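You operate a simulated robot arm through the tools that you are given. There is no shell and no other tool. Be economical: measure what you need, move in short steps, check, and stop when the job is done.

You are at the controls of a simulated robot arm. One attempt, no reset.

## Task
Take the white jug on the desk right of the keyboard and put it away on the top shelf of the steel shelf. Put one of the window blocks from the desk right of the keyboard on top of the white roll. Open the right computer drawer, fetch the memory stick that says "WED" from there and set it on the table top, then shut the drawer. Open the right sampler cupboard door, put the rinse bottle from the top sampler cupboard shelf on the table top, then shut the door. Turn the left pump dial to 1. Fetch the red plug from the table top and stand it on the disc. Any order will do. Set down upright: white jug, rinse bottle, red plug.

Only the result counts: the job must be done as asked and must still hold three seconds after the hand-in. Knocking over, shifting, dropping, spilling or breaking anything else fails it.

## Robot
A 6-joint arm with a two-finger gripper on a trunk, on a base that drives. Base frame: it is fixed to the floor where the robot stands at the start and does not move with it; the origin is under the middle of the robot, x ahead of it, y to its left, z up; the surface under the hand at the start is at about z = 0.88. Units: m, rad, N and s.
With the tool pointing down near the work surface it reaches from about 0.38 to 0.86 m from the robot's upright axis, wherever it stands. Its first joint turns from -2.897 to 2.897 rad. Places, roughly: disc [-1.75, 0.25, 1]; left pump dial [-0.8, 2.5, 1.1]; memory stick [0.5, 1.25, 0.75]; red plug (3x3x9 cm) [-1.9, 0.6, 0.9]; right computer drawer [0.6, 1.2, 0.7]; right sampler cupboard door [-0.8, 2.3, 0.4]; rinse bottle [-0.75, 2.5, 0.5]; table top [-2.1, 0.4, 0.9]; top shelf of the steel shelf [-4, 0.8, 0.6]; white jug [0.75, 0.25, 1]; white roll (8x8x6 cm) [0.6, 0.5, 0.9]; window block [0.75, 0.5, 1]. Payload 2.45 kg.
The tool frame sits at the grasp point between the pads (the TCP): z along the fingers, y along the line on which they close. The tips reach 0.02 m beyond it. The gripper opens to 0.14 m. The gripper's body begins 0.168 m behind the TCP.
Orientation is told as [roll, pitch, yaw] about the base's x, y, z axes, in that order, counted from this pose: with the fingers straight down and closing along the base's y, the tool's x points along the base's -x, its y along +y and its z along -z.

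## Interface
- The arm moves only by the tool nudge_tool. Its argument "moves" is a list of rows, each a list of 6 numbers: the shift along the base's x, y, z in units of 40 mm (1.0 is 40 mm), then the turn, a rotation vector about the base's x, y, z in units of 6 degrees (1.0 is 6 degrees). In form: [[dx, dy, dz, ax, ay, az], ...]. A call has 1 to 8 rows; each row shifts and turns the commanded pose from where the row before left it. "fingers" is the opening, from 0 (shut) to 1 (fully open), set as the call begins (left out, the last holds). A call with a number of a shift or a turn outside -1 to 1 is refused whole. Each row takes 0.2 s and may step no farther than 0.05 m and 0.15 rad from the row before; otherwise, or with a gripper value out of range, the whole call is refused. Where a pose cannot be reached the arm comes as near as it can. A force on the tool above 40 N (or 10 N above the force at the start of the call, whichever is more), or a blocked arm, ends the call early, and 0.2 s more pass. The fingers move at their own pace (about 0.045 m/s each) and stop on an object; they squeeze with about 23 N. The grip force told is the motor's: it shows also when the fingers shut on nothing. Time passes only in rows, and 0.2 s behind the last, so rows that do not move let the fingers close. It gives the time, the measured TCP pose, the force on the tool (base axes), the opening and the grip force at its end, in the units of the frame above (readings bear some noise), with the torque about the TCP (base axes, N m) and any sound that the robot's microphone picked up.
- Cameras (640 x 400 px; columns grow to the right, rows downward): "scene" is now at [0.0499, 0.1877, 1.8242]; the picture's right is [0.84, -0.55, 0.00], its down [-0.50, -0.76, -0.42] and it looks along [0.23, 0.35, -0.91] (base axes); focal length 275 px, centre (320, 200). "wrist" rides on the gripper at [0.078, 0.011, -0.209] in the tool frame; the picture's right is [-0.14, 0.99, 0.00], its down [-0.92, -0.13, -0.37] and it looks along [-0.37, -0.05, 0.93] (tool axes); focal length 280 px, centre (320, 200). There is no depth. A picture from a camera that has moved, and an enlarged one, comes with that camera's place and axes in the base frame and with its lens. The place of the scene camera against the robot may be out by one fixed shift of up to 0.012 m in any direction.
- camera(camera): a new picture of that camera. It takes no simulated time.
- move_column(by): slides the trunk up (or, below 0, down) by that many m; the arm and the scene camera ride with it, the base frame stays. It gives what a move gives, with no picture.
- roll_base(legs): drives the robot by 1 to 6 legs, each [ahead, left, turn to the left] in m, m and rad, along the robot's own axes; the way and the turn of a leg run together, so that a leg with both is an arc; at most 1.5 m and 3.142 rad a leg. The arm and the cameras ride along, it lands a little off, and it stops where it bumps. It gives what a move gives.
- turn_head(pan, tilt): turns the head with the scene camera to pan (to the left, within 2.496 rad either way) and tilt (down, from -0.506 to 1.204), counted from straight ahead of the robot. It gives what a move gives.
- zoom(camera, box): a new picture of the part [left, top, right, bottom] of that camera's present view, enlarged. It takes no simulated time.
- hand_in(): hands the job in; it is judged then, once.

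Go step by step. Nothing tells you exact positions but the pictures and the camera data: compare them with the known pose of the tool, close in by small moves and look again before you grip or let go. The budget is 217 turns and 218 pictures, counting those below and the enlarged ones. Unless the task says otherwise, let go and move clear before handing in.

The tools are called after "Emit:" as name(argument=value, ...) on one line, values as JSON. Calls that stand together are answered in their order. nudge_tool: Moves the arm, as the interface text tells. Its arguments: {"type":"object","properties":{"moves":{"type":"array","items":{"type":"array","items":{"type":"number"}}},"fingers":{"type":"number"}},"required":["moves"]} The other tools are called the same way: move_column (by) slides the trunk up or down; roll_base (legs) drives the base; turn_head (pan, tilt) turns the head that bears the scene camera; camera (camera) takes a picture; zoom (camera, box) takes an enlarged picture of a part of a camera's view; hand_in () hands the job in.

At the start:

```text
time_s: 0.0
ee_pos: [0.3807, 0.358, 1.1443]
ee_rot: [0.0, 0.001, 0.001]
ft_force: [1.0, 1.2, -0.4]
torque: [0.0, -0.02, 0.04]
finger_gap: 0.1399
finger_force: 0.1
trunk travel left (down, up): [-0.1, 0.13]
robot x, y, heading: [-0.0006, 0.0018, 0.002]
head pan, tilt: [0.988, 1.141]
```

scene: 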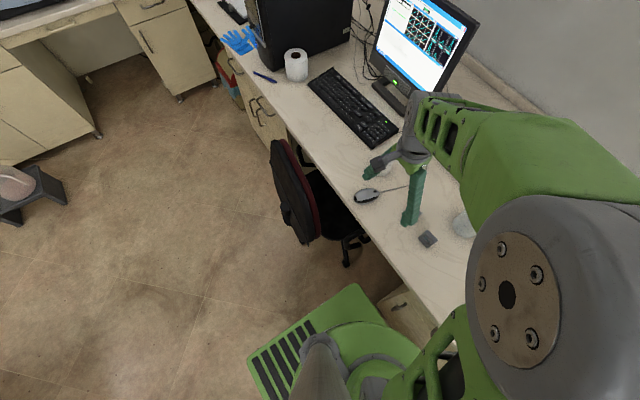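
wrist: 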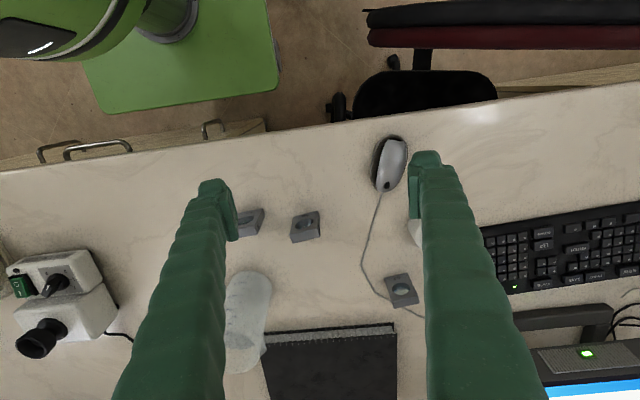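

The wrist view shows a mouse, three grey blocks, a jug and a hidden white thing on the desk. I'll look closer and survey the surroundings.

Emit:
zoom(camera="wrist", box=[200, 120, 480, 400])

Emit:
turn_head(pan=0.3, tilt=0.9)

Emit:
camera(camera="scene")

Emit:
turn_head(pan=1.5, tilt=0.5)

Emit:
camera(camera="scene")

Emit:
turn_head(pan=2.496, tilt=0.5)

Emit:
camera(camera="scene")

```text
1.43 times, centred on (340, 260) of wrist
camera zoom: at [0.3024, 0.3681, 1.3528], right [0.14, 0.99, 0.0], down [0.92, -0.13, 0.37], along [0.37, -0.05, -0.93], focal length 401 px, centre (291, 114)
```

zoom: 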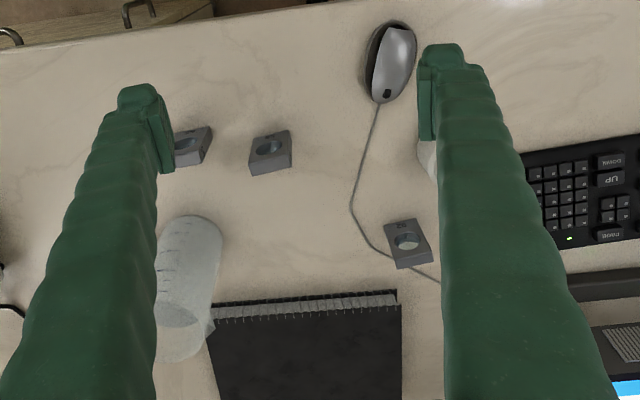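

```text
time_s: 1.1
ee_pos: [0.3801, 0.3584, 1.1438]
ee_rot: [0.0, 0.002, -0.001]
ft_force: [-0.1, 0.8, 0.0]
torque: [-0.01, 0.0, 0.01]
finger_gap: 0.1403
finger_force: 0.1
trunk travel left (down, up): [-0.1, 0.13]
robot x, y, heading: [-0.0013, 0.0025, 0.003]
head pan, tilt: [0.3, 0.901]
```

```text
214 pictures are left
camera scene: at [0.0889, 0.1598, 1.8406], right [0.3, -0.95, 0.0], down [-0.75, -0.23, -0.62], along [0.59, 0.18, -0.78], focal length 275 px, centre (320, 200)
```

scene: 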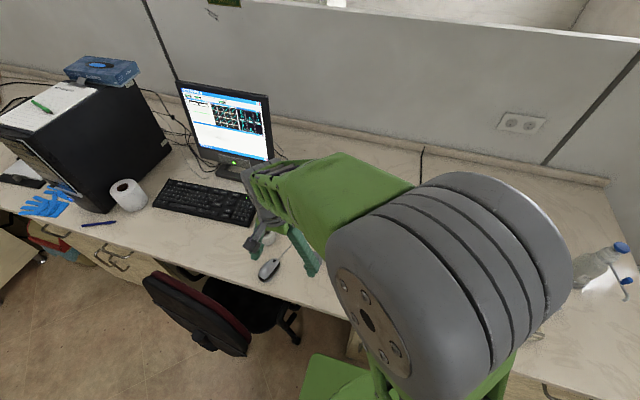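

```text
time_s: 2.5
ee_pos: [0.3804, 0.358, 1.1432]
ee_rot: [-0.001, 0.001, -0.001]
ft_force: [-0.1, 0.2, 0.4]
torque: [0.01, -0.01, 0.02]
finger_gap: 0.14
finger_force: 0.1
trunk travel left (down, up): [-0.1, 0.13]
robot x, y, heading: [0.0008, -0.0006, -0.003]
head pan, tilt: [1.499, 0.499]
```

```text
213 pictures are left
camera scene: at [0.0234, 0.2282, 1.8744], right [1.0, -0.07, 0.0], down [-0.03, -0.48, -0.88], along [0.06, 0.88, -0.48], focal length 275 px, centre (320, 200)
```

scene: 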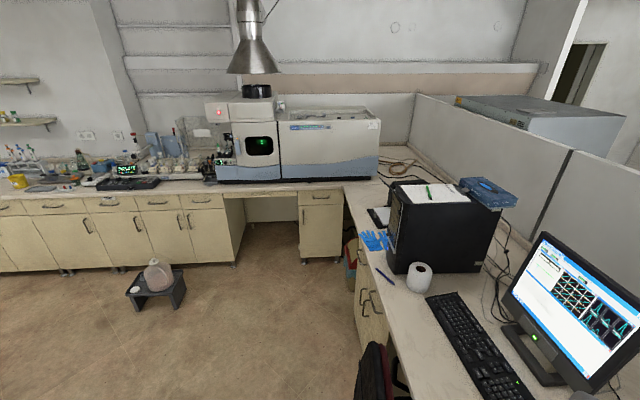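

```text
time_s: 3.7
ee_pos: [0.3809, 0.3582, 1.1434]
ee_rot: [-0.001, -0.001, 0.001]
ft_force: [0.5, -0.1, 0.5]
torque: [-0.02, -0.01, -0.02]
finger_gap: 0.14
finger_force: 0.1
trunk travel left (down, up): [-0.1, 0.13]
robot x, y, heading: [-0.0, -0.0029, 0.0]
head pan, tilt: [2.496, 0.499]
```

```text
212 pictures are left
camera scene: at [-0.0558, 0.1922, 1.8745], right [0.6, 0.8, 0.0], down [0.38, -0.29, -0.88], along [-0.7, 0.53, -0.48], focal length 275 px, centre (320, 200)
```

scene: 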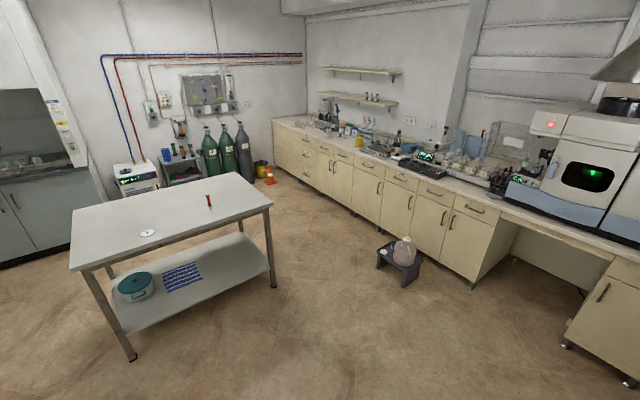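

The room is laid out: table with disc and red plug, counter with sampler, cylinders and a small shelf. I'll zoom in on the relevant parts.

Emit:
zoom(camera="scene", box=[90, 80, 290, 230])

Emit:
zoom(camera="scene", box=[60, 170, 300, 320])

Emit:
zoom(camera="scene", box=[340, 120, 540, 290])

Emit:
nudge_tool(moves=[[-0.5, 0, 1, 0, 0, 0], [-0.5, 0, 1, 0, 0, 0]])

Emit:
camera(camera="wrist")

```text
2.67 times, centred on (190, 155) of scene
camera zoom: at [-0.0558, 0.1922, 1.8745], right [0.6, 0.8, 0.0], down [0.38, -0.29, -0.88], along [-0.7, 0.53, -0.48], focal length 734 px, centre (667, 320)
```

zoom: 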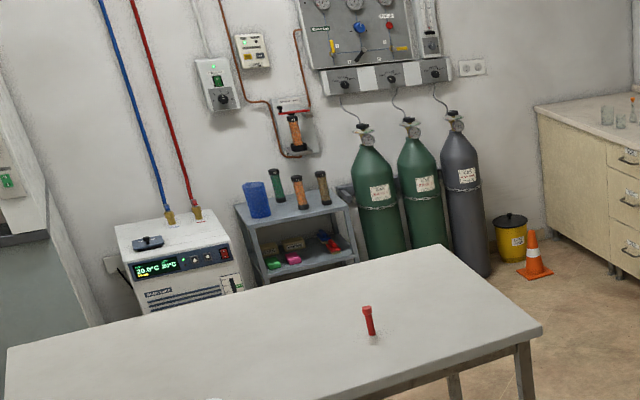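

```text
2.67 times, centred on (180, 245) of scene
camera zoom: at [-0.0558, 0.1922, 1.8745], right [0.6, 0.8, 0.0], down [0.38, -0.29, -0.88], along [-0.7, 0.53, -0.48], focal length 734 px, centre (693, 80)
```

zoom: 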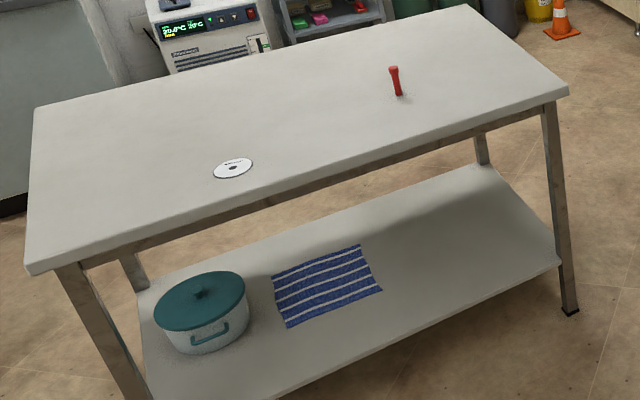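

```text
2.35 times, centred on (440, 205) of scene
camera zoom: at [-0.0558, 0.1922, 1.8745], right [0.6, 0.8, 0.0], down [0.38, -0.29, -0.88], along [-0.7, 0.53, -0.48], focal length 647 px, centre (38, 188)
```

zoom: 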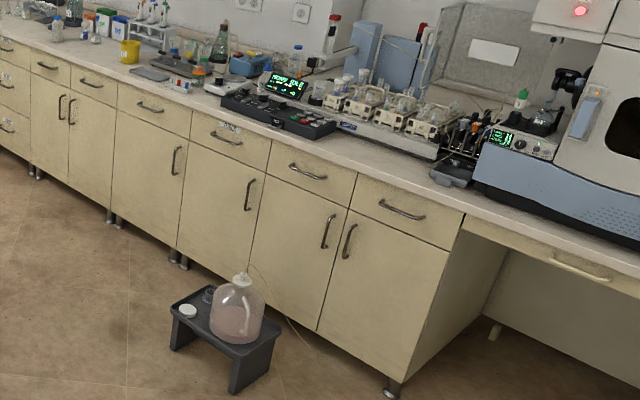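

```text
time_s: 4.3
ee_pos: [0.3386, 0.3585, 1.2237]
ee_rot: [0.0, 0.0, 0.0]
ft_force: [0.5, 0.1, -0.4]
torque: [0.0, -0.06, 0.01]
finger_gap: 0.1399
finger_force: 0.1
trunk travel left (down, up): [-0.1, 0.13]
robot x, y, heading: [-0.0002, 0.0008, 0.0]
head pan, tilt: [2.496, 0.499]
```

```text
208 pictures are left
camera wrist: at [0.2616, 0.3684, 1.4331], right [0.14, 0.99, 0.0], down [0.92, -0.13, 0.37], along [0.37, -0.05, -0.93], focal length 280 px, centre (320, 200)
```

wrist: 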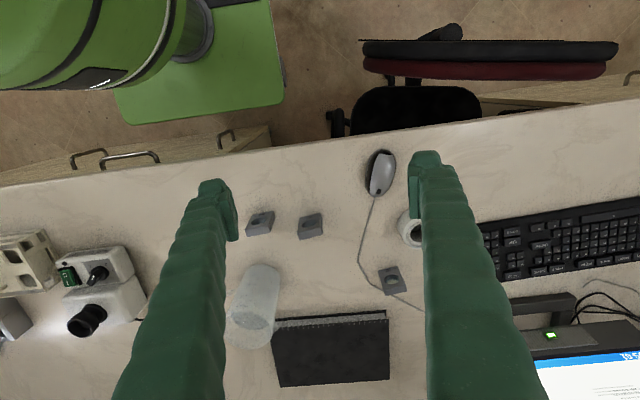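

The roll sits behind the right finger at about (0.58,0.52). Zooming on the blocks to compare them.

Emit:
zoom(camera="wrist", box=[230, 190, 350, 265])

Emit:
zoom(camera="wrist", box=[340, 200, 460, 310])

```text
5.33 times, centred on (290, 228) of wrist
camera zoom: at [0.2616, 0.3684, 1.4331], right [0.14, 0.99, 0.0], down [0.92, -0.13, 0.37], along [0.37, -0.05, -0.93], focal length 1495 px, centre (480, 53)
```

zoom: 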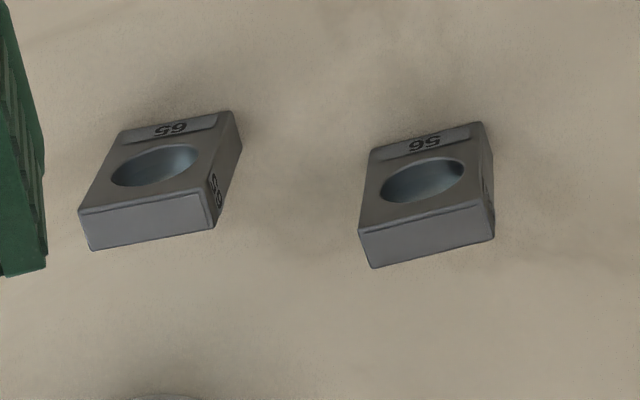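

```text
3.64 times, centred on (400, 255) of wrist
camera zoom: at [0.2616, 0.3684, 1.4331], right [0.14, 0.99, 0.0], down [0.92, -0.13, 0.37], along [0.37, -0.05, -0.93], focal length 1020 px, centre (29, 0)
```

zoom: 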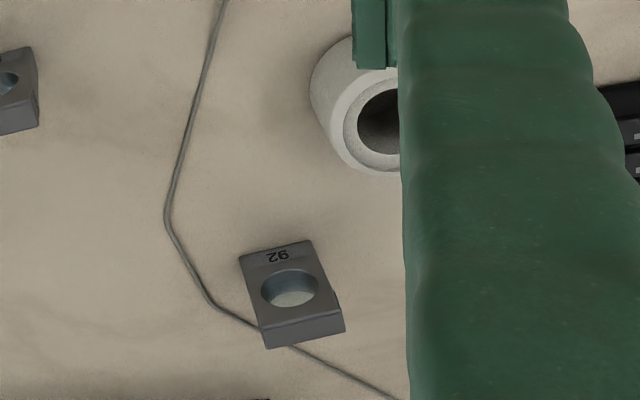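

The block "92" near (0.71,0.48) matches the place given, so I'll use that one. I'll move over it to see it and the roll clearly.

Emit:
nudge_tool(moves=[[0.6, 0.4, 0, 0, 0, 0], [0.8, 0.4, 0, 0, 0, 0], [0.8, 0.4, 0, 0, 0, 0], [0.8, 0.4, 0, 0, 0, 0], [0.8, 0.4, 0, 0, 0, 0], [0.8, 0.4, 0, 0, 0, 0], [0.8, 0.3, 0, 0, 0, 0], [0.6, 0.2, 0, 0, 0, 0]])

Emit:
camera(camera="wrist")

```text
time_s: 6.1
ee_pos: [0.5811, 0.4732, 1.2222]
ee_rot: [0.002, -0.001, -0.001]
ft_force: [0.9, 0.5, -0.2]
torque: [0.02, 0.03, 0.04]
finger_gap: 0.1398
finger_force: 0.1
trunk travel left (down, up): [-0.1, 0.13]
robot x, y, heading: [-0.0032, 0.0007, -0.002]
head pan, tilt: [2.496, 0.499]
```

```text
205 pictures are left
camera wrist: at [0.5032, 0.4838, 1.4321], right [0.14, 0.99, 0.0], down [0.92, -0.13, 0.37], along [0.36, -0.05, -0.93], focal length 280 px, centre (320, 200)
```

wrist: 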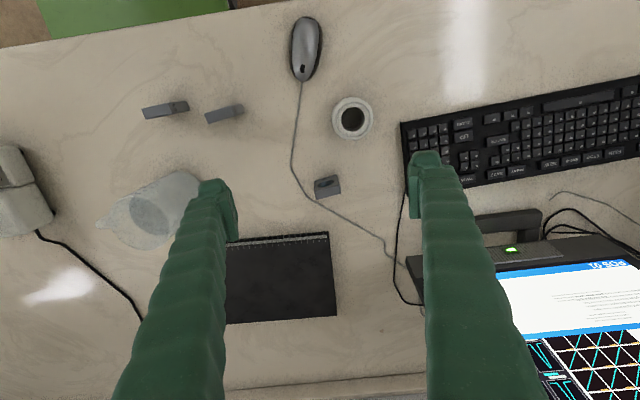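

Emit:
zoom(camera="wrist", box=[270, 80, 420, 220])

```text
2.86 times, centred on (345, 150) of wrist
camera zoom: at [0.5032, 0.4838, 1.4321], right [0.14, 0.99, 0.0], down [0.92, -0.13, 0.37], along [0.36, -0.05, -0.93], focal length 801 px, centre (249, 343)
```

zoom: 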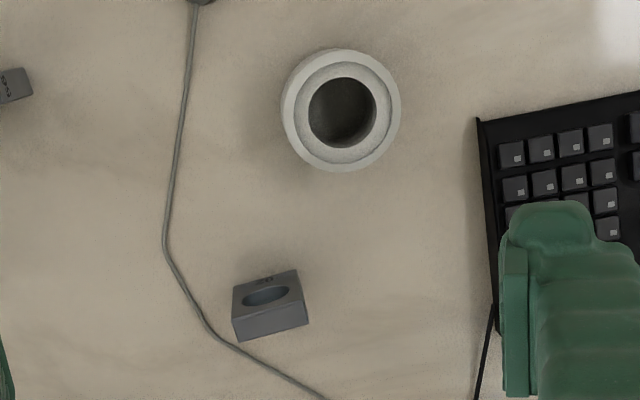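

The roll centre is about (0.556,0.532); the block around (0.68,0.474), turned about 8°. Moving down towards the block.

Emit:
nudge_tool(moves=[[0.5, 0, -0.8, 0, 0, 0.7], [0.5, 0, -0.8, 0, 0, 0.6], [0.5, 0, -0.8, 0, 0, 0], [0.5, 0, -0.8, 0, 0, 0], [0, 0, -0.8, 0, 0, 0]], fingers=0.65)

Emit:
camera(camera="wrist")

```text
time_s: 7.3
ee_pos: [0.6608, 0.474, 1.0626]
ee_rot: [0.0, 0.001, 0.136]
ft_force: [0.3, -0.8, 0.0]
torque: [-0.03, -0.02, 0.0]
finger_gap: 0.0911
finger_force: 0.0
trunk travel left (down, up): [-0.1, 0.13]
robot x, y, heading: [-0.0021, 0.0, -0.003]
head pan, tilt: [2.496, 0.499]
```

```text
203 pictures are left
camera wrist: at [0.582, 0.4727, 1.2724], right [0.0, 1.0, 0.0], down [0.93, 0.0, 0.37], along [0.37, 0.0, -0.93], focal length 280 px, centre (320, 200)
```

wrist: 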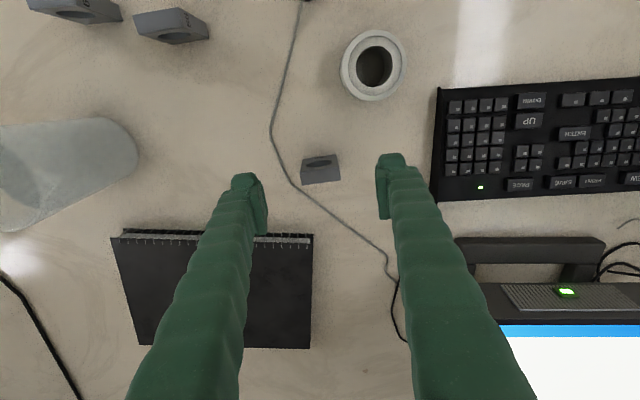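

The block actually stands upright, 6 cm tall with its window facing the robot. Zoom to confirm its sides and rotation.

Emit:
zoom(camera="wrist", box=[250, 20, 420, 220])

```text
2.00 times, centred on (335, 120) of wrist
camera zoom: at [0.582, 0.4727, 1.2724], right [0.0, 1.0, 0.0], down [0.93, 0.0, 0.37], along [0.37, 0.0, -0.93], focal length 561 px, centre (290, 360)
```

zoom: 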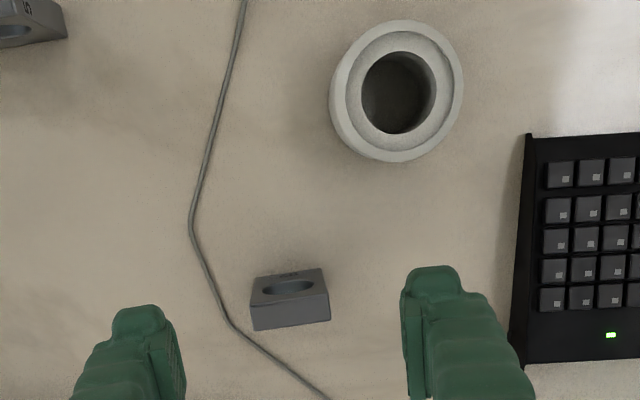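

The block is upright, about 4.5 cm wide, ~2 cm deep, ~7 cm tall, aligned with the fingers. Lowering and gripping it.

Emit:
nudge_tool(moves=[[0.5, 0, -0.5, 0, 0, 0], [0, 0, -0.8, 0, 0, 0], [0, 0, -0.8, 0, 0, 0], [0, 0, -0.8, 0, 0, 0]])

Emit:
camera(camera="wrist")

```text
time_s: 8.3
ee_pos: [0.6812, 0.4751, 0.9477]
ee_rot: [0.001, 0.002, 0.135]
ft_force: [0.0, 1.1, 0.7]
torque: [-0.01, 0.01, -0.01]
finger_gap: 0.0909
finger_force: 0.0
trunk travel left (down, up): [-0.1, 0.13]
robot x, y, heading: [-0.0013, 0.0012, -0.002]
head pan, tilt: [2.496, 0.499]
```

```text
201 pictures are left
camera wrist: at [0.6028, 0.4734, 1.1562], right [0.0, 1.0, 0.0], down [0.93, 0.0, 0.37], along [0.37, 0.0, -0.93], focal length 280 px, centre (320, 200)
```

wrist: 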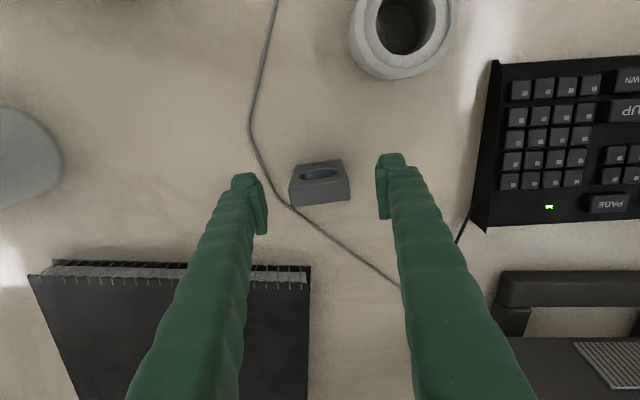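

Block is between the fingers. Lowering 2.5 cm more and closing.

Emit:
nudge_tool(moves=[[0, -0.05, -0.65, 0, 0, 0]])

Emit:
nudge_tool(moves=[[0, 0, 0, 0, 0, 0], [0, 0, 0, 0, 0, 0], [0, 0, 0, 0, 0, 0], [0, 0, 0, 0, 0, 0]], fingers=0)

Emit:
nudge_tool(moves=[[0, 0, 0.8, 0, 0, 0], [0, 0, 0.8, 0, 0, 0], [0, 0, 0.8, 0, 0, 0], [0, 0, 0.8, 0, 0, 0], [0, 0, 0.3, 0, 0, 0]])

Emit:
camera(camera="wrist")

```text
time_s: 8.7
ee_pos: [0.6806, 0.4718, 0.9204]
ee_rot: [0.0, -0.001, 0.136]
ft_force: [-0.1, 0.3, 0.1]
torque: [0.02, 0.01, -0.02]
finger_gap: 0.091
finger_force: 0.1
trunk travel left (down, up): [-0.1, 0.13]
robot x, y, heading: [-0.0029, 0.001, 0.001]
head pan, tilt: [2.496, 0.499]
```

```text
time_s: 9.7
ee_pos: [0.6818, 0.4698, 0.9208]
ee_rot: [0.0, 0.0, 0.136]
ft_force: [-1.1, -0.4, 0.8]
torque: [-0.01, 0.0, 0.01]
finger_gap: 0.0476
finger_force: 23.0
trunk travel left (down, up): [-0.1, 0.13]
robot x, y, heading: [-0.0012, 0.0006, -0.001]
head pan, tilt: [2.496, 0.499]
```

```text
time_s: 10.9
ee_pos: [0.6804, 0.4709, 1.0614]
ee_rot: [0.0, 0.0, 0.137]
ft_force: [-0.1, -0.1, -1.9]
torque: [0.01, 0.02, 0.0]
finger_gap: 0.0478
finger_force: 22.7
trunk travel left (down, up): [-0.1, 0.13]
robot x, y, heading: [-0.0021, 0.0002, -0.005]
head pan, tilt: [2.496, 0.499]
```

```text
200 pictures are left
camera wrist: at [0.6015, 0.4713, 1.2716], right [0.0, 1.0, 0.0], down [0.93, 0.0, 0.37], along [0.37, 0.0, -0.93], focal length 280 px, centre (320, 200)
```

wrist: 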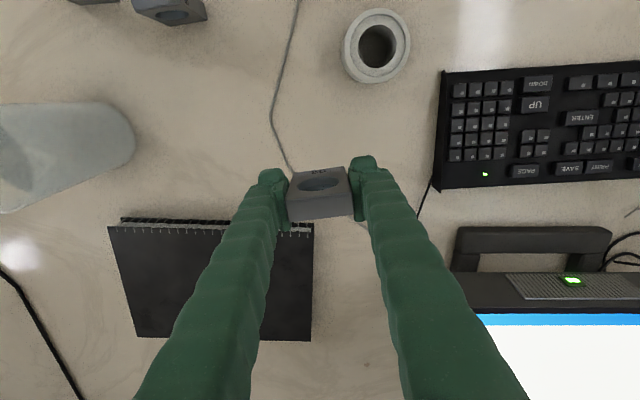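

Block is held. Moving it above the roll at (0.566,0.531).

Emit:
nudge_tool(moves=[[-0.72, 0.38, 0, 0, 0, 0], [-0.72, 0.38, 0, 0, 0, 0], [-0.72, 0.38, 0, 0, 0, 0], [-0.7, 0.38, 0, 0, 0, 0], [0, 0, -0.7, 0, 0, 0], [0, 0, -0.5, 0, 0, 0]])

Emit:
camera(camera="wrist")

```text
time_s: 12.3
ee_pos: [0.5662, 0.5337, 1.013]
ee_rot: [0.002, -0.002, 0.138]
ft_force: [-0.4, 0.0, -0.7]
torque: [-0.03, -0.03, -0.02]
finger_gap: 0.0477
finger_force: 23.5
trunk travel left (down, up): [-0.1, 0.13]
robot x, y, heading: [0.0012, 0.0022, 0.004]
head pan, tilt: [2.496, 0.499]
```

```text
199 pictures are left
camera wrist: at [0.4864, 0.5332, 1.2222], right [0.0, 1.0, 0.0], down [0.93, 0.0, 0.37], along [0.37, 0.0, -0.93], focal length 280 px, centre (320, 200)
```

wrist: 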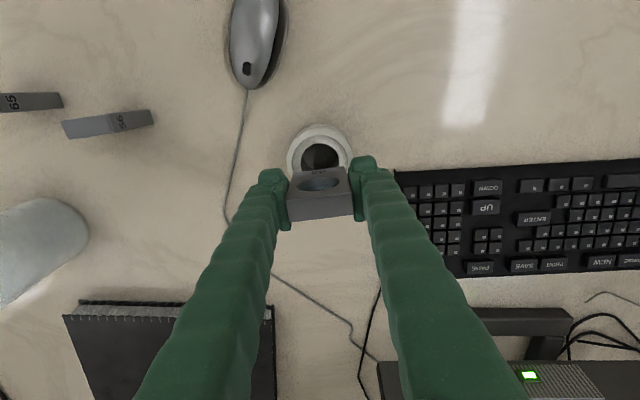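

Aligned in y with the roll. Lowering until contact.

Emit:
nudge_tool(moves=[[0, -0.03, -0.35, 0, 0, 0], [0, 0, -0.25, 0, 0, 0]])

Emit:
nudge_tool(moves=[[0, 0, -0.12, 0, 0, 0]])

Emit:
camera(camera="wrist")

```text
time_s: 12.9
ee_pos: [0.5653, 0.5321, 0.9894]
ee_rot: [-0.001, 0.0, 0.136]
ft_force: [0.0, -0.4, 0.0]
torque: [-0.01, 0.02, -0.02]
finger_gap: 0.0475
finger_force: 22.7
trunk travel left (down, up): [-0.1, 0.13]
robot x, y, heading: [-0.0021, -0.0023, 0.004]
head pan, tilt: [2.496, 0.499]
```

```text
time_s: 13.3
ee_pos: [0.565, 0.5315, 0.9837]
ee_rot: [0.001, -0.001, 0.136]
ft_force: [0.1, 0.0, 0.3]
torque: [-0.02, 0.02, 0.02]
finger_gap: 0.0476
finger_force: 23.3
trunk travel left (down, up): [-0.1, 0.13]
robot x, y, heading: [-0.0004, -0.0011, -0.001]
head pan, tilt: [2.496, 0.499]
```

```text
198 pictures are left
camera wrist: at [0.4871, 0.5315, 1.1931], right [0.0, 1.0, 0.0], down [0.93, 0.0, 0.37], along [0.37, 0.0, -0.93], focal length 280 px, centre (320, 200)
```

wrist: 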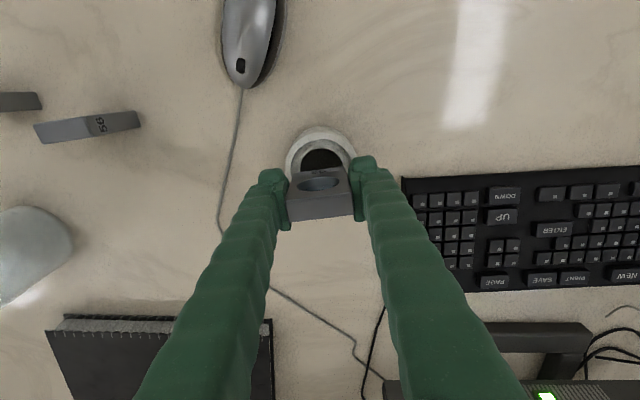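

Nearly touching. Small steps down.

Emit:
nudge_tool(moves=[[-0.05, 0, -0.06, 0, 0, 0]])

Emit:
nudge_tool(moves=[[0, 0, -0.06, 0, 0, 0]])

Emit:
nudge_tool(moves=[[0, 0, -0.04, 0, 0, 0]])

```text
time_s: 13.7
ee_pos: [0.5642, 0.5319, 0.9814]
ee_rot: [0.0, 0.001, 0.136]
ft_force: [0.4, 0.9, -0.4]
torque: [0.03, -0.04, -0.03]
finger_gap: 0.0476
finger_force: 23.7
trunk travel left (down, up): [-0.1, 0.13]
robot x, y, heading: [0.0026, 0.0023, 0.002]
head pan, tilt: [2.496, 0.499]
```

```text
time_s: 14.1
ee_pos: [0.5635, 0.5312, 0.98]
ee_rot: [0.001, 0.0, 0.135]
ft_force: [0.2, -0.1, -0.3]
torque: [0.0, -0.03, -0.05]
finger_gap: 0.0477
finger_force: 23.3
trunk travel left (down, up): [-0.1, 0.13]
robot x, y, heading: [0.0017, -0.0001, -0.004]
head pan, tilt: [2.496, 0.499]
```

```text
time_s: 14.5
ee_pos: [0.5645, 0.5323, 0.9778]
ee_rot: [-0.001, 0.0, 0.134]
ft_force: [0.2, 0.2, -1.0]
torque: [0.01, 0.0, -0.01]
finger_gap: 0.0476
finger_force: 22.8
trunk travel left (down, up): [-0.1, 0.13]
robot x, y, heading: [-0.0016, -0.0002, 0.001]
head pan, tilt: [2.496, 0.499]
```

Emit:
nudge_tool(moves=[[0, 0, -0.05, 0, 0, 0]])

Emit:
nudge_tool(moves=[[0, 0, -0.05, 0, 0, 0]])

Emit:
nudge_tool(moves=[[0, 0, -0.05, 0, 0, 0]])

Emit:
zoom(camera="wrist", box=[250, 110, 390, 240])

```text
time_s: 14.9
ee_pos: [0.5637, 0.5319, 0.9754]
ee_rot: [-0.002, 0.001, 0.137]
ft_force: [0.4, -0.1, -0.3]
torque: [0.02, -0.01, -0.03]
finger_gap: 0.0477
finger_force: 22.8
trunk travel left (down, up): [-0.1, 0.13]
robot x, y, heading: [-0.0005, -0.0006, -0.002]
head pan, tilt: [2.496, 0.499]
```

```text
time_s: 15.3
ee_pos: [0.5641, 0.5318, 0.9757]
ee_rot: [0.002, -0.002, 0.137]
ft_force: [-1.0, -0.5, 6.2]
torque: [-0.1, 0.06, 0.03]
finger_gap: 0.0476
finger_force: 22.7
trunk travel left (down, up): [-0.1, 0.13]
robot x, y, heading: [0.0006, -0.0017, -0.001]
head pan, tilt: [2.496, 0.499]
```

```text
time_s: 15.7
ee_pos: [0.5627, 0.5321, 0.9741]
ee_rot: [0.003, -0.004, 0.136]
ft_force: [-1.6, -2.0, 19.3]
torque: [-0.14, 0.12, 0.02]
finger_gap: 0.0477
finger_force: 22.7
trunk travel left (down, up): [-0.1, 0.13]
robot x, y, heading: [-0.0011, 0.0011, 0.003]
head pan, tilt: [2.496, 0.499]
```

```text
3.08 times, centred on (320, 175) of wrist
camera zoom: at [0.4846, 0.5303, 1.1843], right [0.0, 1.0, 0.0], down [0.93, 0.0, 0.37], along [0.37, 0.0, -0.93], focal length 863 px, centre (320, 277)
```

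zoom: 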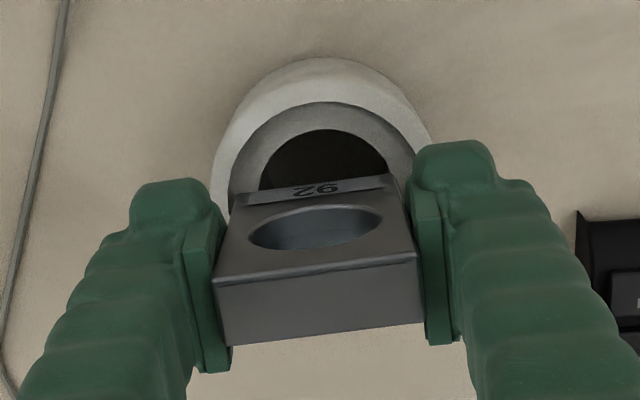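

Contact felt (19 N). Easing up slightly, then releasing.

Emit:
nudge_tool(moves=[[0, 0, 0.07, 0, 0, 0]])

Emit:
nudge_tool(moves=[[0, 0, 0, 0, 0, 0], [0, 0, 0, 0, 0, 0]], fingers=0.55)

Emit:
zoom(camera="wrist", box=[220, 90, 420, 260])

```text
time_s: 16.1
ee_pos: [0.5634, 0.5313, 0.9757]
ee_rot: [0.0, -0.002, 0.136]
ft_force: [1.1, 1.7, 8.4]
torque: [0.11, -0.02, 0.02]
finger_gap: 0.0477
finger_force: 22.7
trunk travel left (down, up): [-0.1, 0.13]
robot x, y, heading: [-0.001, 0.0016, -0.0]
head pan, tilt: [2.496, 0.499]
```

```text
time_s: 16.7
ee_pos: [0.5646, 0.5325, 0.9738]
ee_rot: [-0.001, 0.0, 0.134]
ft_force: [-0.9, 0.5, -0.8]
torque: [0.02, 0.03, 0.0]
finger_gap: 0.0769
finger_force: 0.2
trunk travel left (down, up): [-0.1, 0.13]
robot x, y, heading: [0.0025, 0.0011, -0.002]
head pan, tilt: [2.496, 0.499]
```

```text
2.35 times, centred on (320, 175) of wrist
camera zoom: at [0.4852, 0.5309, 1.1841], right [0.0, 1.0, 0.0], down [0.93, 0.0, 0.37], along [0.37, 0.0, -0.93], focal length 660 px, centre (320, 259)
```

zoom: 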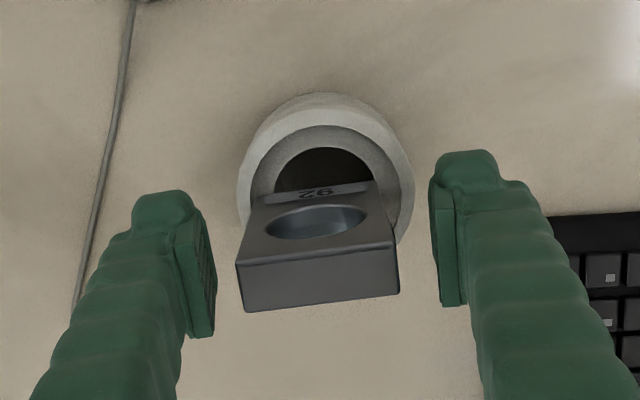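

The block stands on the roll. Lifting away and viewing from above.

Emit:
nudge_tool(moves=[[0, 0, 0.6, 0, 0, 0], [0, 0, 1, 0, 0, 0], [0, 0, 1, 0, 0, 0], [0, 0, 1, 0, 0, 0], [0, 0, 1, 0, 0, 0]])

Emit:
zoom(camera="wrist", box=[180, 60, 500, 260])

Emit:
camera(camera="wrist")

```text
time_s: 17.9
ee_pos: [0.5631, 0.5307, 1.1593]
ee_rot: [0.001, -0.002, 0.135]
ft_force: [0.0, 0.4, 0.8]
torque: [0.04, -0.02, 0.02]
finger_gap: 0.0769
finger_force: 0.0
trunk travel left (down, up): [-0.1, 0.13]
robot x, y, heading: [0.0023, -0.001, -0.002]
head pan, tilt: [2.496, 0.499]
```

```text
2.00 times, centred on (340, 160) of wrist
camera zoom: at [0.4844, 0.5303, 1.3694], right [0.0, 1.0, 0.0], down [0.93, 0.0, 0.37], along [0.37, 0.0, -0.93], focal length 561 px, centre (280, 280)
```

zoom: 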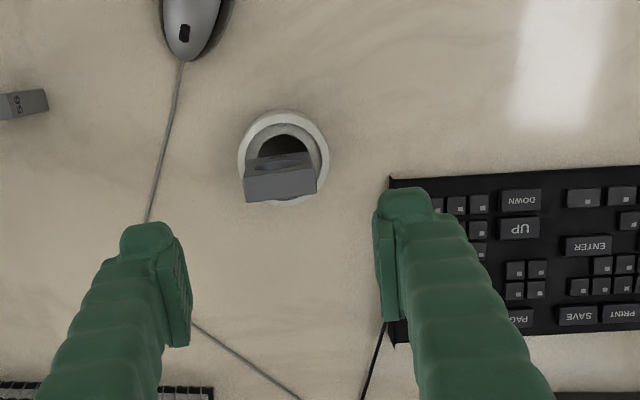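

```text
194 pictures are left
camera wrist: at [0.4844, 0.5303, 1.3694], right [0.0, 1.0, 0.0], down [0.93, 0.0, 0.37], along [0.37, 0.0, -0.93], focal length 280 px, centre (320, 200)
```

wrist: 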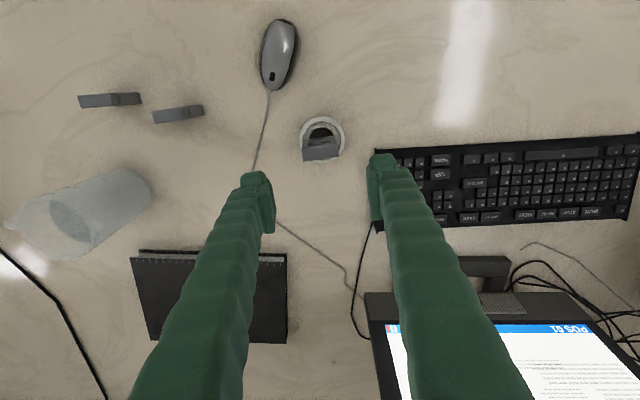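

Block is securely on the roll. Now moving toward the jug for a view from above.

Emit:
nudge_tool(moves=[[0, -1, 0.4, 0, 0, -0.7], [0, -1, 0.4, 0, 0, -0.6], [0, -1, 0.4, 0, 0, 0], [0, -1, 0.4, 0, 0, 0], [0, -1, 0.4, 0, 0, 0], [0, -1, 0.4, 0, 0, 0], [0, -1, 0.4, 0, 0, 0], [0, -1, 0.2, 0, 0, 0]], fingers=1)

Emit:
camera(camera="wrist")

```text
time_s: 19.7
ee_pos: [0.564, 0.2103, 1.2802]
ee_rot: [-0.001, 0.0, -0.001]
ft_force: [-0.3, 0.1, 0.0]
torque: [0.08, -0.04, -0.02]
finger_gap: 0.1398
finger_force: 0.1
trunk travel left (down, up): [-0.1, 0.13]
robot x, y, heading: [0.0018, 0.0017, -0.001]
head pan, tilt: [2.496, 0.499]
```

```text
193 pictures are left
camera wrist: at [0.4865, 0.2203, 1.489], right [0.14, 0.99, 0.0], down [0.92, -0.13, 0.37], along [0.37, -0.05, -0.93], focal length 280 px, centre (320, 200)
```

wrist: 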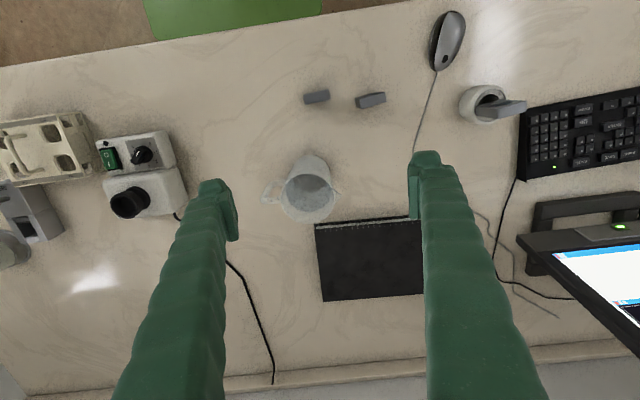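

Emit:
zoom(camera="wrist", box=[240, 130, 380, 240])

```text
3.64 times, centred on (310, 185) of wrist
camera zoom: at [0.4865, 0.2203, 1.489], right [0.14, 0.99, 0.0], down [0.92, -0.13, 0.37], along [0.37, -0.05, -0.93], focal length 1020 px, centre (356, 254)
```

zoom: 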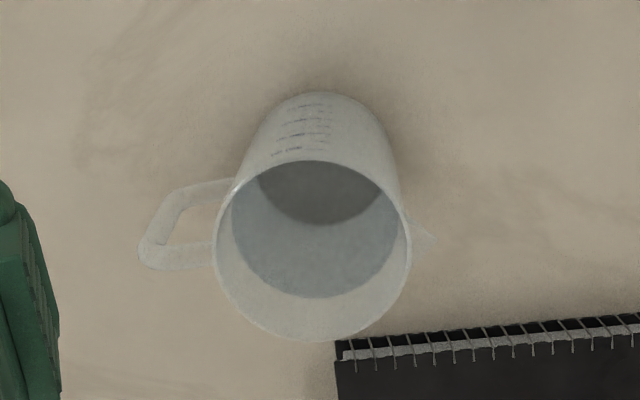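

The jug: rim centre about (0.662,0.177), rim z≈1.04, ~9 cm diameter, handle toward -y. I'll turn the gripper 90° so it closes along x.

Emit:
nudge_tool(moves=[[0, 0, 0, 0, 0, 1], [0, 0, 0, 0, 0, 1], [0, 0, 0, 0, 0, 1], [0, 0, 0, 0, 0, 1], [0, 0, 0, 0, 0, 1], [0, 0, 0, 0, 0, 1], [0, 0, 0, 0, 0, 1], [0, 0, 0, 0, 0, 1]])

Emit:
nudge_tool(moves=[[0.5, -0.3, 0, 0, 0, 1], [0.5, -0.2, 0, 0, 0, 1], [0.5, -0.2, 0, 0, 0, 1], [0.5, -0.1, 0, 0, 0, 1], [0.5, 0, 0, 0, 0, 1], [0, 0, 0, 0, 0, 1], [0, 0, 0, 0, 0, 1]])

Emit:
camera(camera="wrist")

```text
time_s: 21.5
ee_pos: [0.5635, 0.2125, 1.2784]
ee_rot: [0.002, -0.001, 0.839]
ft_force: [0.2, -0.1, 0.2]
torque: [-0.01, -0.02, 0.02]
finger_gap: 0.1399
finger_force: 0.2
trunk travel left (down, up): [-0.1, 0.13]
robot x, y, heading: [-0.0, 0.0014, 0.004]
head pan, tilt: [2.496, 0.499]
```

```text
time_s: 23.1
ee_pos: [0.6645, 0.1803, 1.2783]
ee_rot: [0.0, -0.002, 1.573]
ft_force: [-0.4, -0.1, 0.7]
torque: [-0.01, 0.0, -0.04]
finger_gap: 0.1399
finger_force: 0.1
trunk travel left (down, up): [-0.1, 0.13]
robot x, y, heading: [0.0015, 0.0007, -0.007]
head pan, tilt: [2.496, 0.499]
```

```text
191 pictures are left
camera wrist: at [0.6538, 0.1006, 1.4879], right [-0.99, 0.14, 0.0], down [0.13, 0.92, 0.37], along [0.05, 0.37, -0.93], focal length 280 px, centre (320, 200)
```

wrist: 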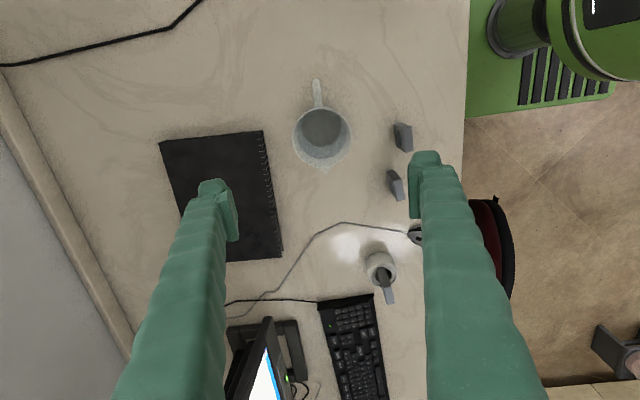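

Jug axis near (0.661,0.173). Descending around it.

Emit:
nudge_tool(moves=[[-0.08, -0.18, -0.9, 0, 0, 0], [0, 0, -0.9, 0, 0, 0], [0, 0, -0.9, 0, 0, 0], [0, 0, -0.9, 0, 0, 0]])

Emit:
camera(camera="wrist")

```text
time_s: 24.1
ee_pos: [0.6618, 0.1732, 1.133]
ee_rot: [0.001, 0.001, 1.572]
ft_force: [1.6, -1.1, 0.6]
torque: [-0.02, 0.04, 0.02]
finger_gap: 0.14
finger_force: 0.0
trunk travel left (down, up): [-0.1, 0.13]
robot x, y, heading: [-0.0034, -0.0049, -0.002]
head pan, tilt: [2.496, 0.499]
```

```text
190 pictures are left
camera wrist: at [0.6506, 0.0935, 1.3431], right [-0.99, 0.14, 0.0], down [0.13, 0.92, 0.37], along [0.05, 0.37, -0.93], focal length 280 px, centre (320, 200)
```

wrist: 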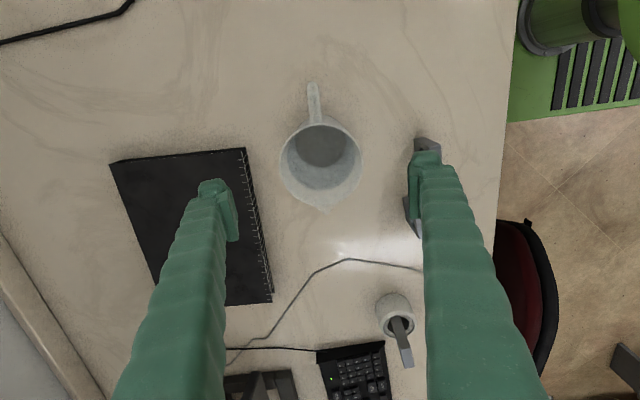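

Emit:
nudge_tool(moves=[[-0.04, -0.12, -0.8, 0, 0, 0], [0, 0, -0.8, 0, 0, 0], [0, 0, -0.8, 0, 0, 0], [0, 0, -0.8, 0, 0, 0], [0, 0, -0.8, 0, 0, 0]])

Emit:
camera(camera="wrist")

```text
time_s: 25.3
ee_pos: [0.6598, 0.1676, 0.9744]
ee_rot: [0.0, 0.003, 1.571]
ft_force: [0.2, -0.4, 0.3]
torque: [-0.01, 0.04, 0.01]
finger_gap: 0.1401
finger_force: 0.0
trunk travel left (down, up): [-0.1, 0.13]
robot x, y, heading: [0.0002, -0.0014, 0.001]
head pan, tilt: [2.496, 0.499]
```

```text
189 pictures are left
camera wrist: at [0.6492, 0.0889, 1.1842], right [-0.99, 0.14, 0.0], down [0.13, 0.92, 0.37], along [0.05, 0.37, -0.93], focal length 280 px, centre (320, 200)
```

wrist: 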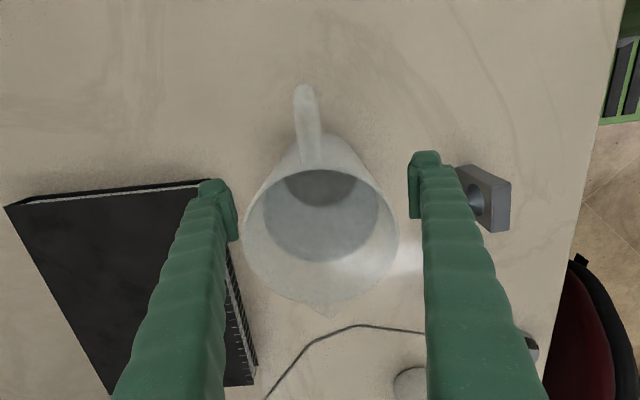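

Jug is centred between the fingers. Closing.

Emit:
nudge_tool(moves=[[0, 0.05, 0, 0, 0, 0], [0, 0, 0, 0, 0, 0], [0, 0, 0, 0, 0, 0], [0, 0, 0, 0, 0, 0], [0, 0, 0, 0, 0, 0]], fingers=0)

Emit:
nudge_tool(moves=[[0, 0, 0.5, 0, 0, 0], [0, 0, 0.5, 0, 0, 0]])

Emit:
camera(camera="wrist")

```text
time_s: 26.5
ee_pos: [0.6594, 0.1702, 0.9757]
ee_rot: [-0.002, 0.001, 1.571]
ft_force: [3.8, 1.5, 3.7]
torque: [-0.06, -0.02, 0.03]
finger_gap: 0.1014
finger_force: 23.0
trunk travel left (down, up): [-0.1, 0.13]
robot x, y, heading: [0.0009, 0.0043, -0.005]
head pan, tilt: [2.496, 0.499]
```

```text
time_s: 27.1
ee_pos: [0.659, 0.1702, 1.0149]
ee_rot: [0.002, 0.001, 1.57]
ft_force: [0.2, -0.1, -6.8]
torque: [0.06, 0.01, 0.01]
finger_gap: 0.1012
finger_force: 23.2
trunk travel left (down, up): [-0.1, 0.13]
robot x, y, heading: [0.001, 0.0002, 0.001]
head pan, tilt: [2.496, 0.499]
```

```text
188 pictures are left
camera wrist: at [0.6489, 0.0902, 1.224], right [-0.99, 0.14, 0.0], down [0.13, 0.92, 0.37], along [0.05, 0.36, -0.93], focal length 280 px, centre (320, 200)
```

wrist: 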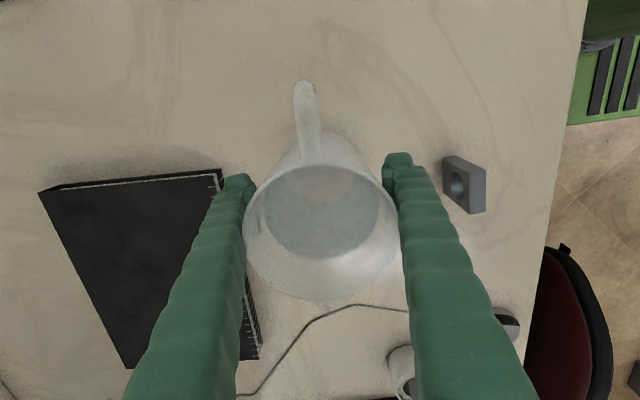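

The jug (with liquid, ~0.7 kg) is held upright. Lifting it and drawing it in before driving.

Emit:
nudge_tool(moves=[[0, 0, 0.7, 0, 0, 0], [0, 0, 0.7, 0, 0, 0], [0, 0, 0.7, 0, 0, 0], [0, 0, 0.7, 0, 0, 0], [-0.6, 0, 0.4, 0, 0, 0], [-0.7, 0, 0, 0, 0, 0], [-0.7, 0, 0, 0, 0, 0], [-0.7, -0.2, 0, 0, 0, 0]])

Emit:
nudge_tool(moves=[[-0.7, -0.3, 0, 0, 0, 0], [-0.7, -0.3, 0, 0, 0, 0], [-0.7, -0.4, 0, 0, 0, 0], [-0.3, -0.4, 0, 0, 0, 0]])

Emit:
turn_head(pan=-2.4, tilt=0.6)

Emit:
camera(camera="scene")

```text
time_s: 28.9
ee_pos: [0.5499, 0.1625, 1.1431]
ee_rot: [-0.003, 0.001, 1.57]
ft_force: [-0.8, -0.5, -6.3]
torque: [0.1, -0.05, 0.05]
finger_gap: 0.1013
finger_force: 23.0
trunk travel left (down, up): [-0.1, 0.13]
robot x, y, heading: [0.0008, 0.0002, 0.003]
head pan, tilt: [2.496, 0.499]
```

```text
time_s: 29.9
ee_pos: [0.4561, 0.1069, 1.1432]
ee_rot: [-0.001, 0.0, 1.571]
ft_force: [-0.2, -0.2, -7.3]
torque: [0.05, 0.0, 0.01]
finger_gap: 0.1012
finger_force: 23.2
trunk travel left (down, up): [-0.1, 0.13]
robot x, y, heading: [-0.0004, 0.0011, 0.005]
head pan, tilt: [2.496, 0.499]
```

```text
time_s: 33.8
ee_pos: [0.4554, 0.1064, 1.1425]
ee_rot: [0.0, 0.0, 1.571]
ft_force: [-0.2, 0.5, -6.6]
torque: [0.03, 0.05, -0.03]
finger_gap: 0.1011
finger_force: 23.0
trunk travel left (down, up): [-0.1, 0.13]
robot x, y, heading: [-0.0043, 0.0001, 0.005]
head pan, tilt: [-2.4, 0.6]
```

```text
187 pictures are left
camera scene: at [-0.0479, 0.0778, 1.8654], right [-0.68, 0.74, 0.0], down [0.42, 0.38, -0.83], along [-0.61, -0.56, -0.56], focal length 275 px, centre (320, 200)
```

scene: 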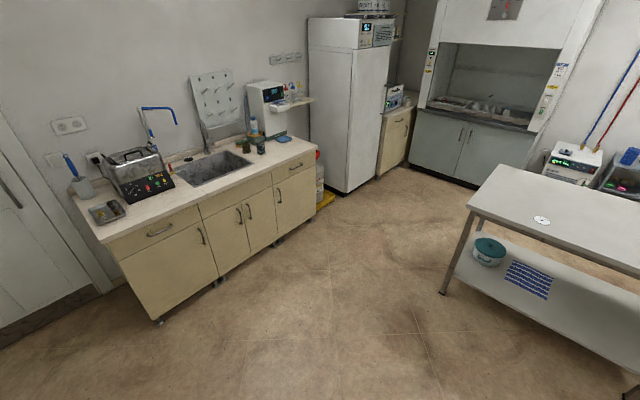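

Open floor south of the table. I'll back out, turn around and drive toward the shelf passing south of the table.

Emit:
roll_base(legs=[[-0.7, 0, 0], [0, 0, 1.57], [0, 0, 1.57]])

Emit:
roll_base(legs=[[0, 0.65, 0], [1.1, 0, 0], [1.1, 0, 0]])

Emit:
turn_head(pan=-0.6, tilt=0.6)

Emit:
camera(camera="scene")

```text
time_s: 45.3
ee_pos: [-1.1543, -0.1052, 1.1424]
ee_rot: [0.0, 0.0, -1.572]
ft_force: [-0.1, -0.3, -7.2]
torque: [-0.04, 0.01, 0.02]
finger_gap: 0.1012
finger_force: 23.1
trunk travel left (down, up): [-0.1, 0.13]
robot x, y, heading: [-0.703, 0.0002, 3.141]
head pan, tilt: [-2.4, 0.6]
```

```text
time_s: 61.9
ee_pos: [-3.3605, -0.7535, 1.1422]
ee_rot: [-0.001, 0.0, -1.573]
ft_force: [-0.2, 0.0, -7.8]
torque: [-0.01, 0.03, 0.04]
finger_gap: 0.101
finger_force: 23.0
trunk travel left (down, up): [-0.1, 0.13]
robot x, y, heading: [-2.906, -0.6484, 3.143]
head pan, tilt: [-2.4, 0.6]
```

```text
time_s: 63.7
ee_pos: [-3.359, -0.7522, 1.1421]
ee_rot: [0.001, 0.001, -1.571]
ft_force: [0.7, 0.8, -7.4]
torque: [-0.05, -0.01, -0.03]
finger_gap: 0.1009
finger_force: 22.5
trunk travel left (down, up): [-0.1, 0.13]
robot x, y, heading: [-2.9005, -0.6482, 3.136]
head pan, tilt: [-0.6, 0.6]
```

```text
186 pictures are left
camera scene: at [-2.9803, -0.7395, 1.8653], right [0.57, 0.82, 0.0], down [0.47, -0.32, -0.82], along [-0.68, 0.47, -0.57], focal length 275 px, centre (320, 200)
```

scene: 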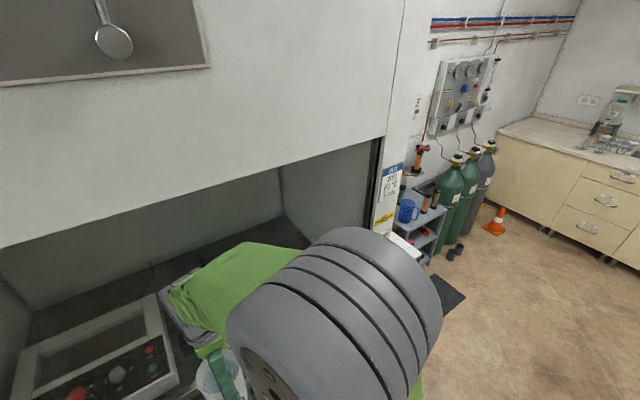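

The hood front is close; the shelf lies ahead-right. Strafing right to face the shelf.

Emit:
roll_base(legs=[[0, -1.35, 0]])

Emit:
turn_head(pan=-0.3, tilt=0.75)

Emit:
camera(camera="scene")

Emit:
camera(camera="wrist")

```text
time_s: 75.8
ee_pos: [-3.3527, 0.6073, 1.142]
ee_rot: [0.001, 0.0, -1.584]
ft_force: [-0.8, 0.0, -7.3]
torque: [-0.03, 0.01, 0.03]
finger_gap: 0.1009
finger_force: 23.4
trunk travel left (down, up): [-0.1, 0.13]
robot x, y, heading: [-2.8958, 0.7102, 3.133]
head pan, tilt: [-0.6, 0.6]
```

```text
time_s: 76.5
ee_pos: [-3.3511, 0.6072, 1.1421]
ee_rot: [0.0, 0.0, -1.583]
ft_force: [-0.9, 0.5, -6.9]
torque: [-0.03, -0.01, 0.0]
finger_gap: 0.1014
finger_force: 22.7
trunk travel left (down, up): [-0.1, 0.13]
robot x, y, heading: [-2.8934, 0.7104, 3.126]
head pan, tilt: [-0.3, 0.75]
```

```text
185 pictures are left
camera scene: at [-2.979, 0.5902, 1.8525], right [0.31, 0.95, 0.0], down [0.65, -0.21, -0.73], along [-0.7, 0.23, -0.68], focal length 275 px, centre (320, 200)
```

scene: 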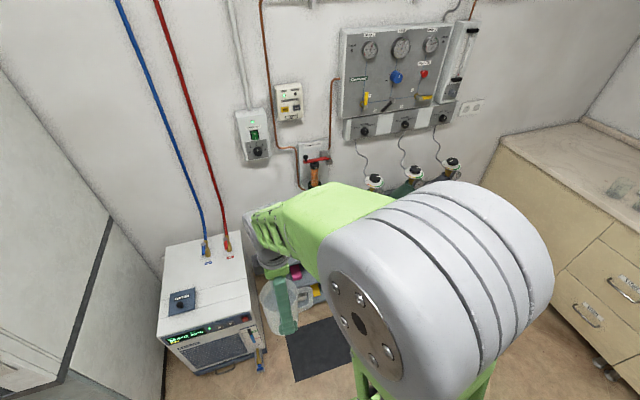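

```text
184 pictures are left
camera wrist: at [-3.3401, 0.6834, 1.3516], right [0.99, -0.15, 0.0], down [-0.14, -0.92, 0.37], along [-0.05, -0.36, -0.93], focal length 280 px, centre (320, 200)
```

wrist: 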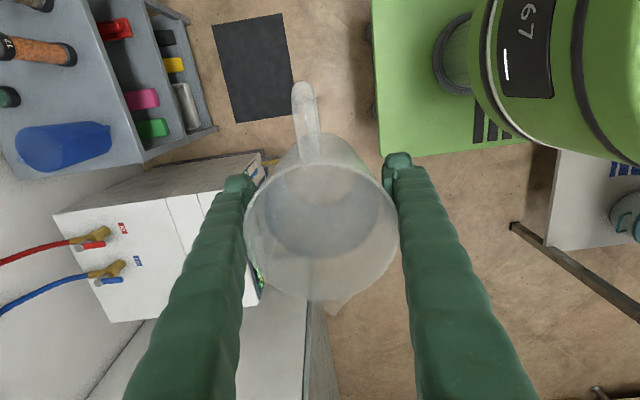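

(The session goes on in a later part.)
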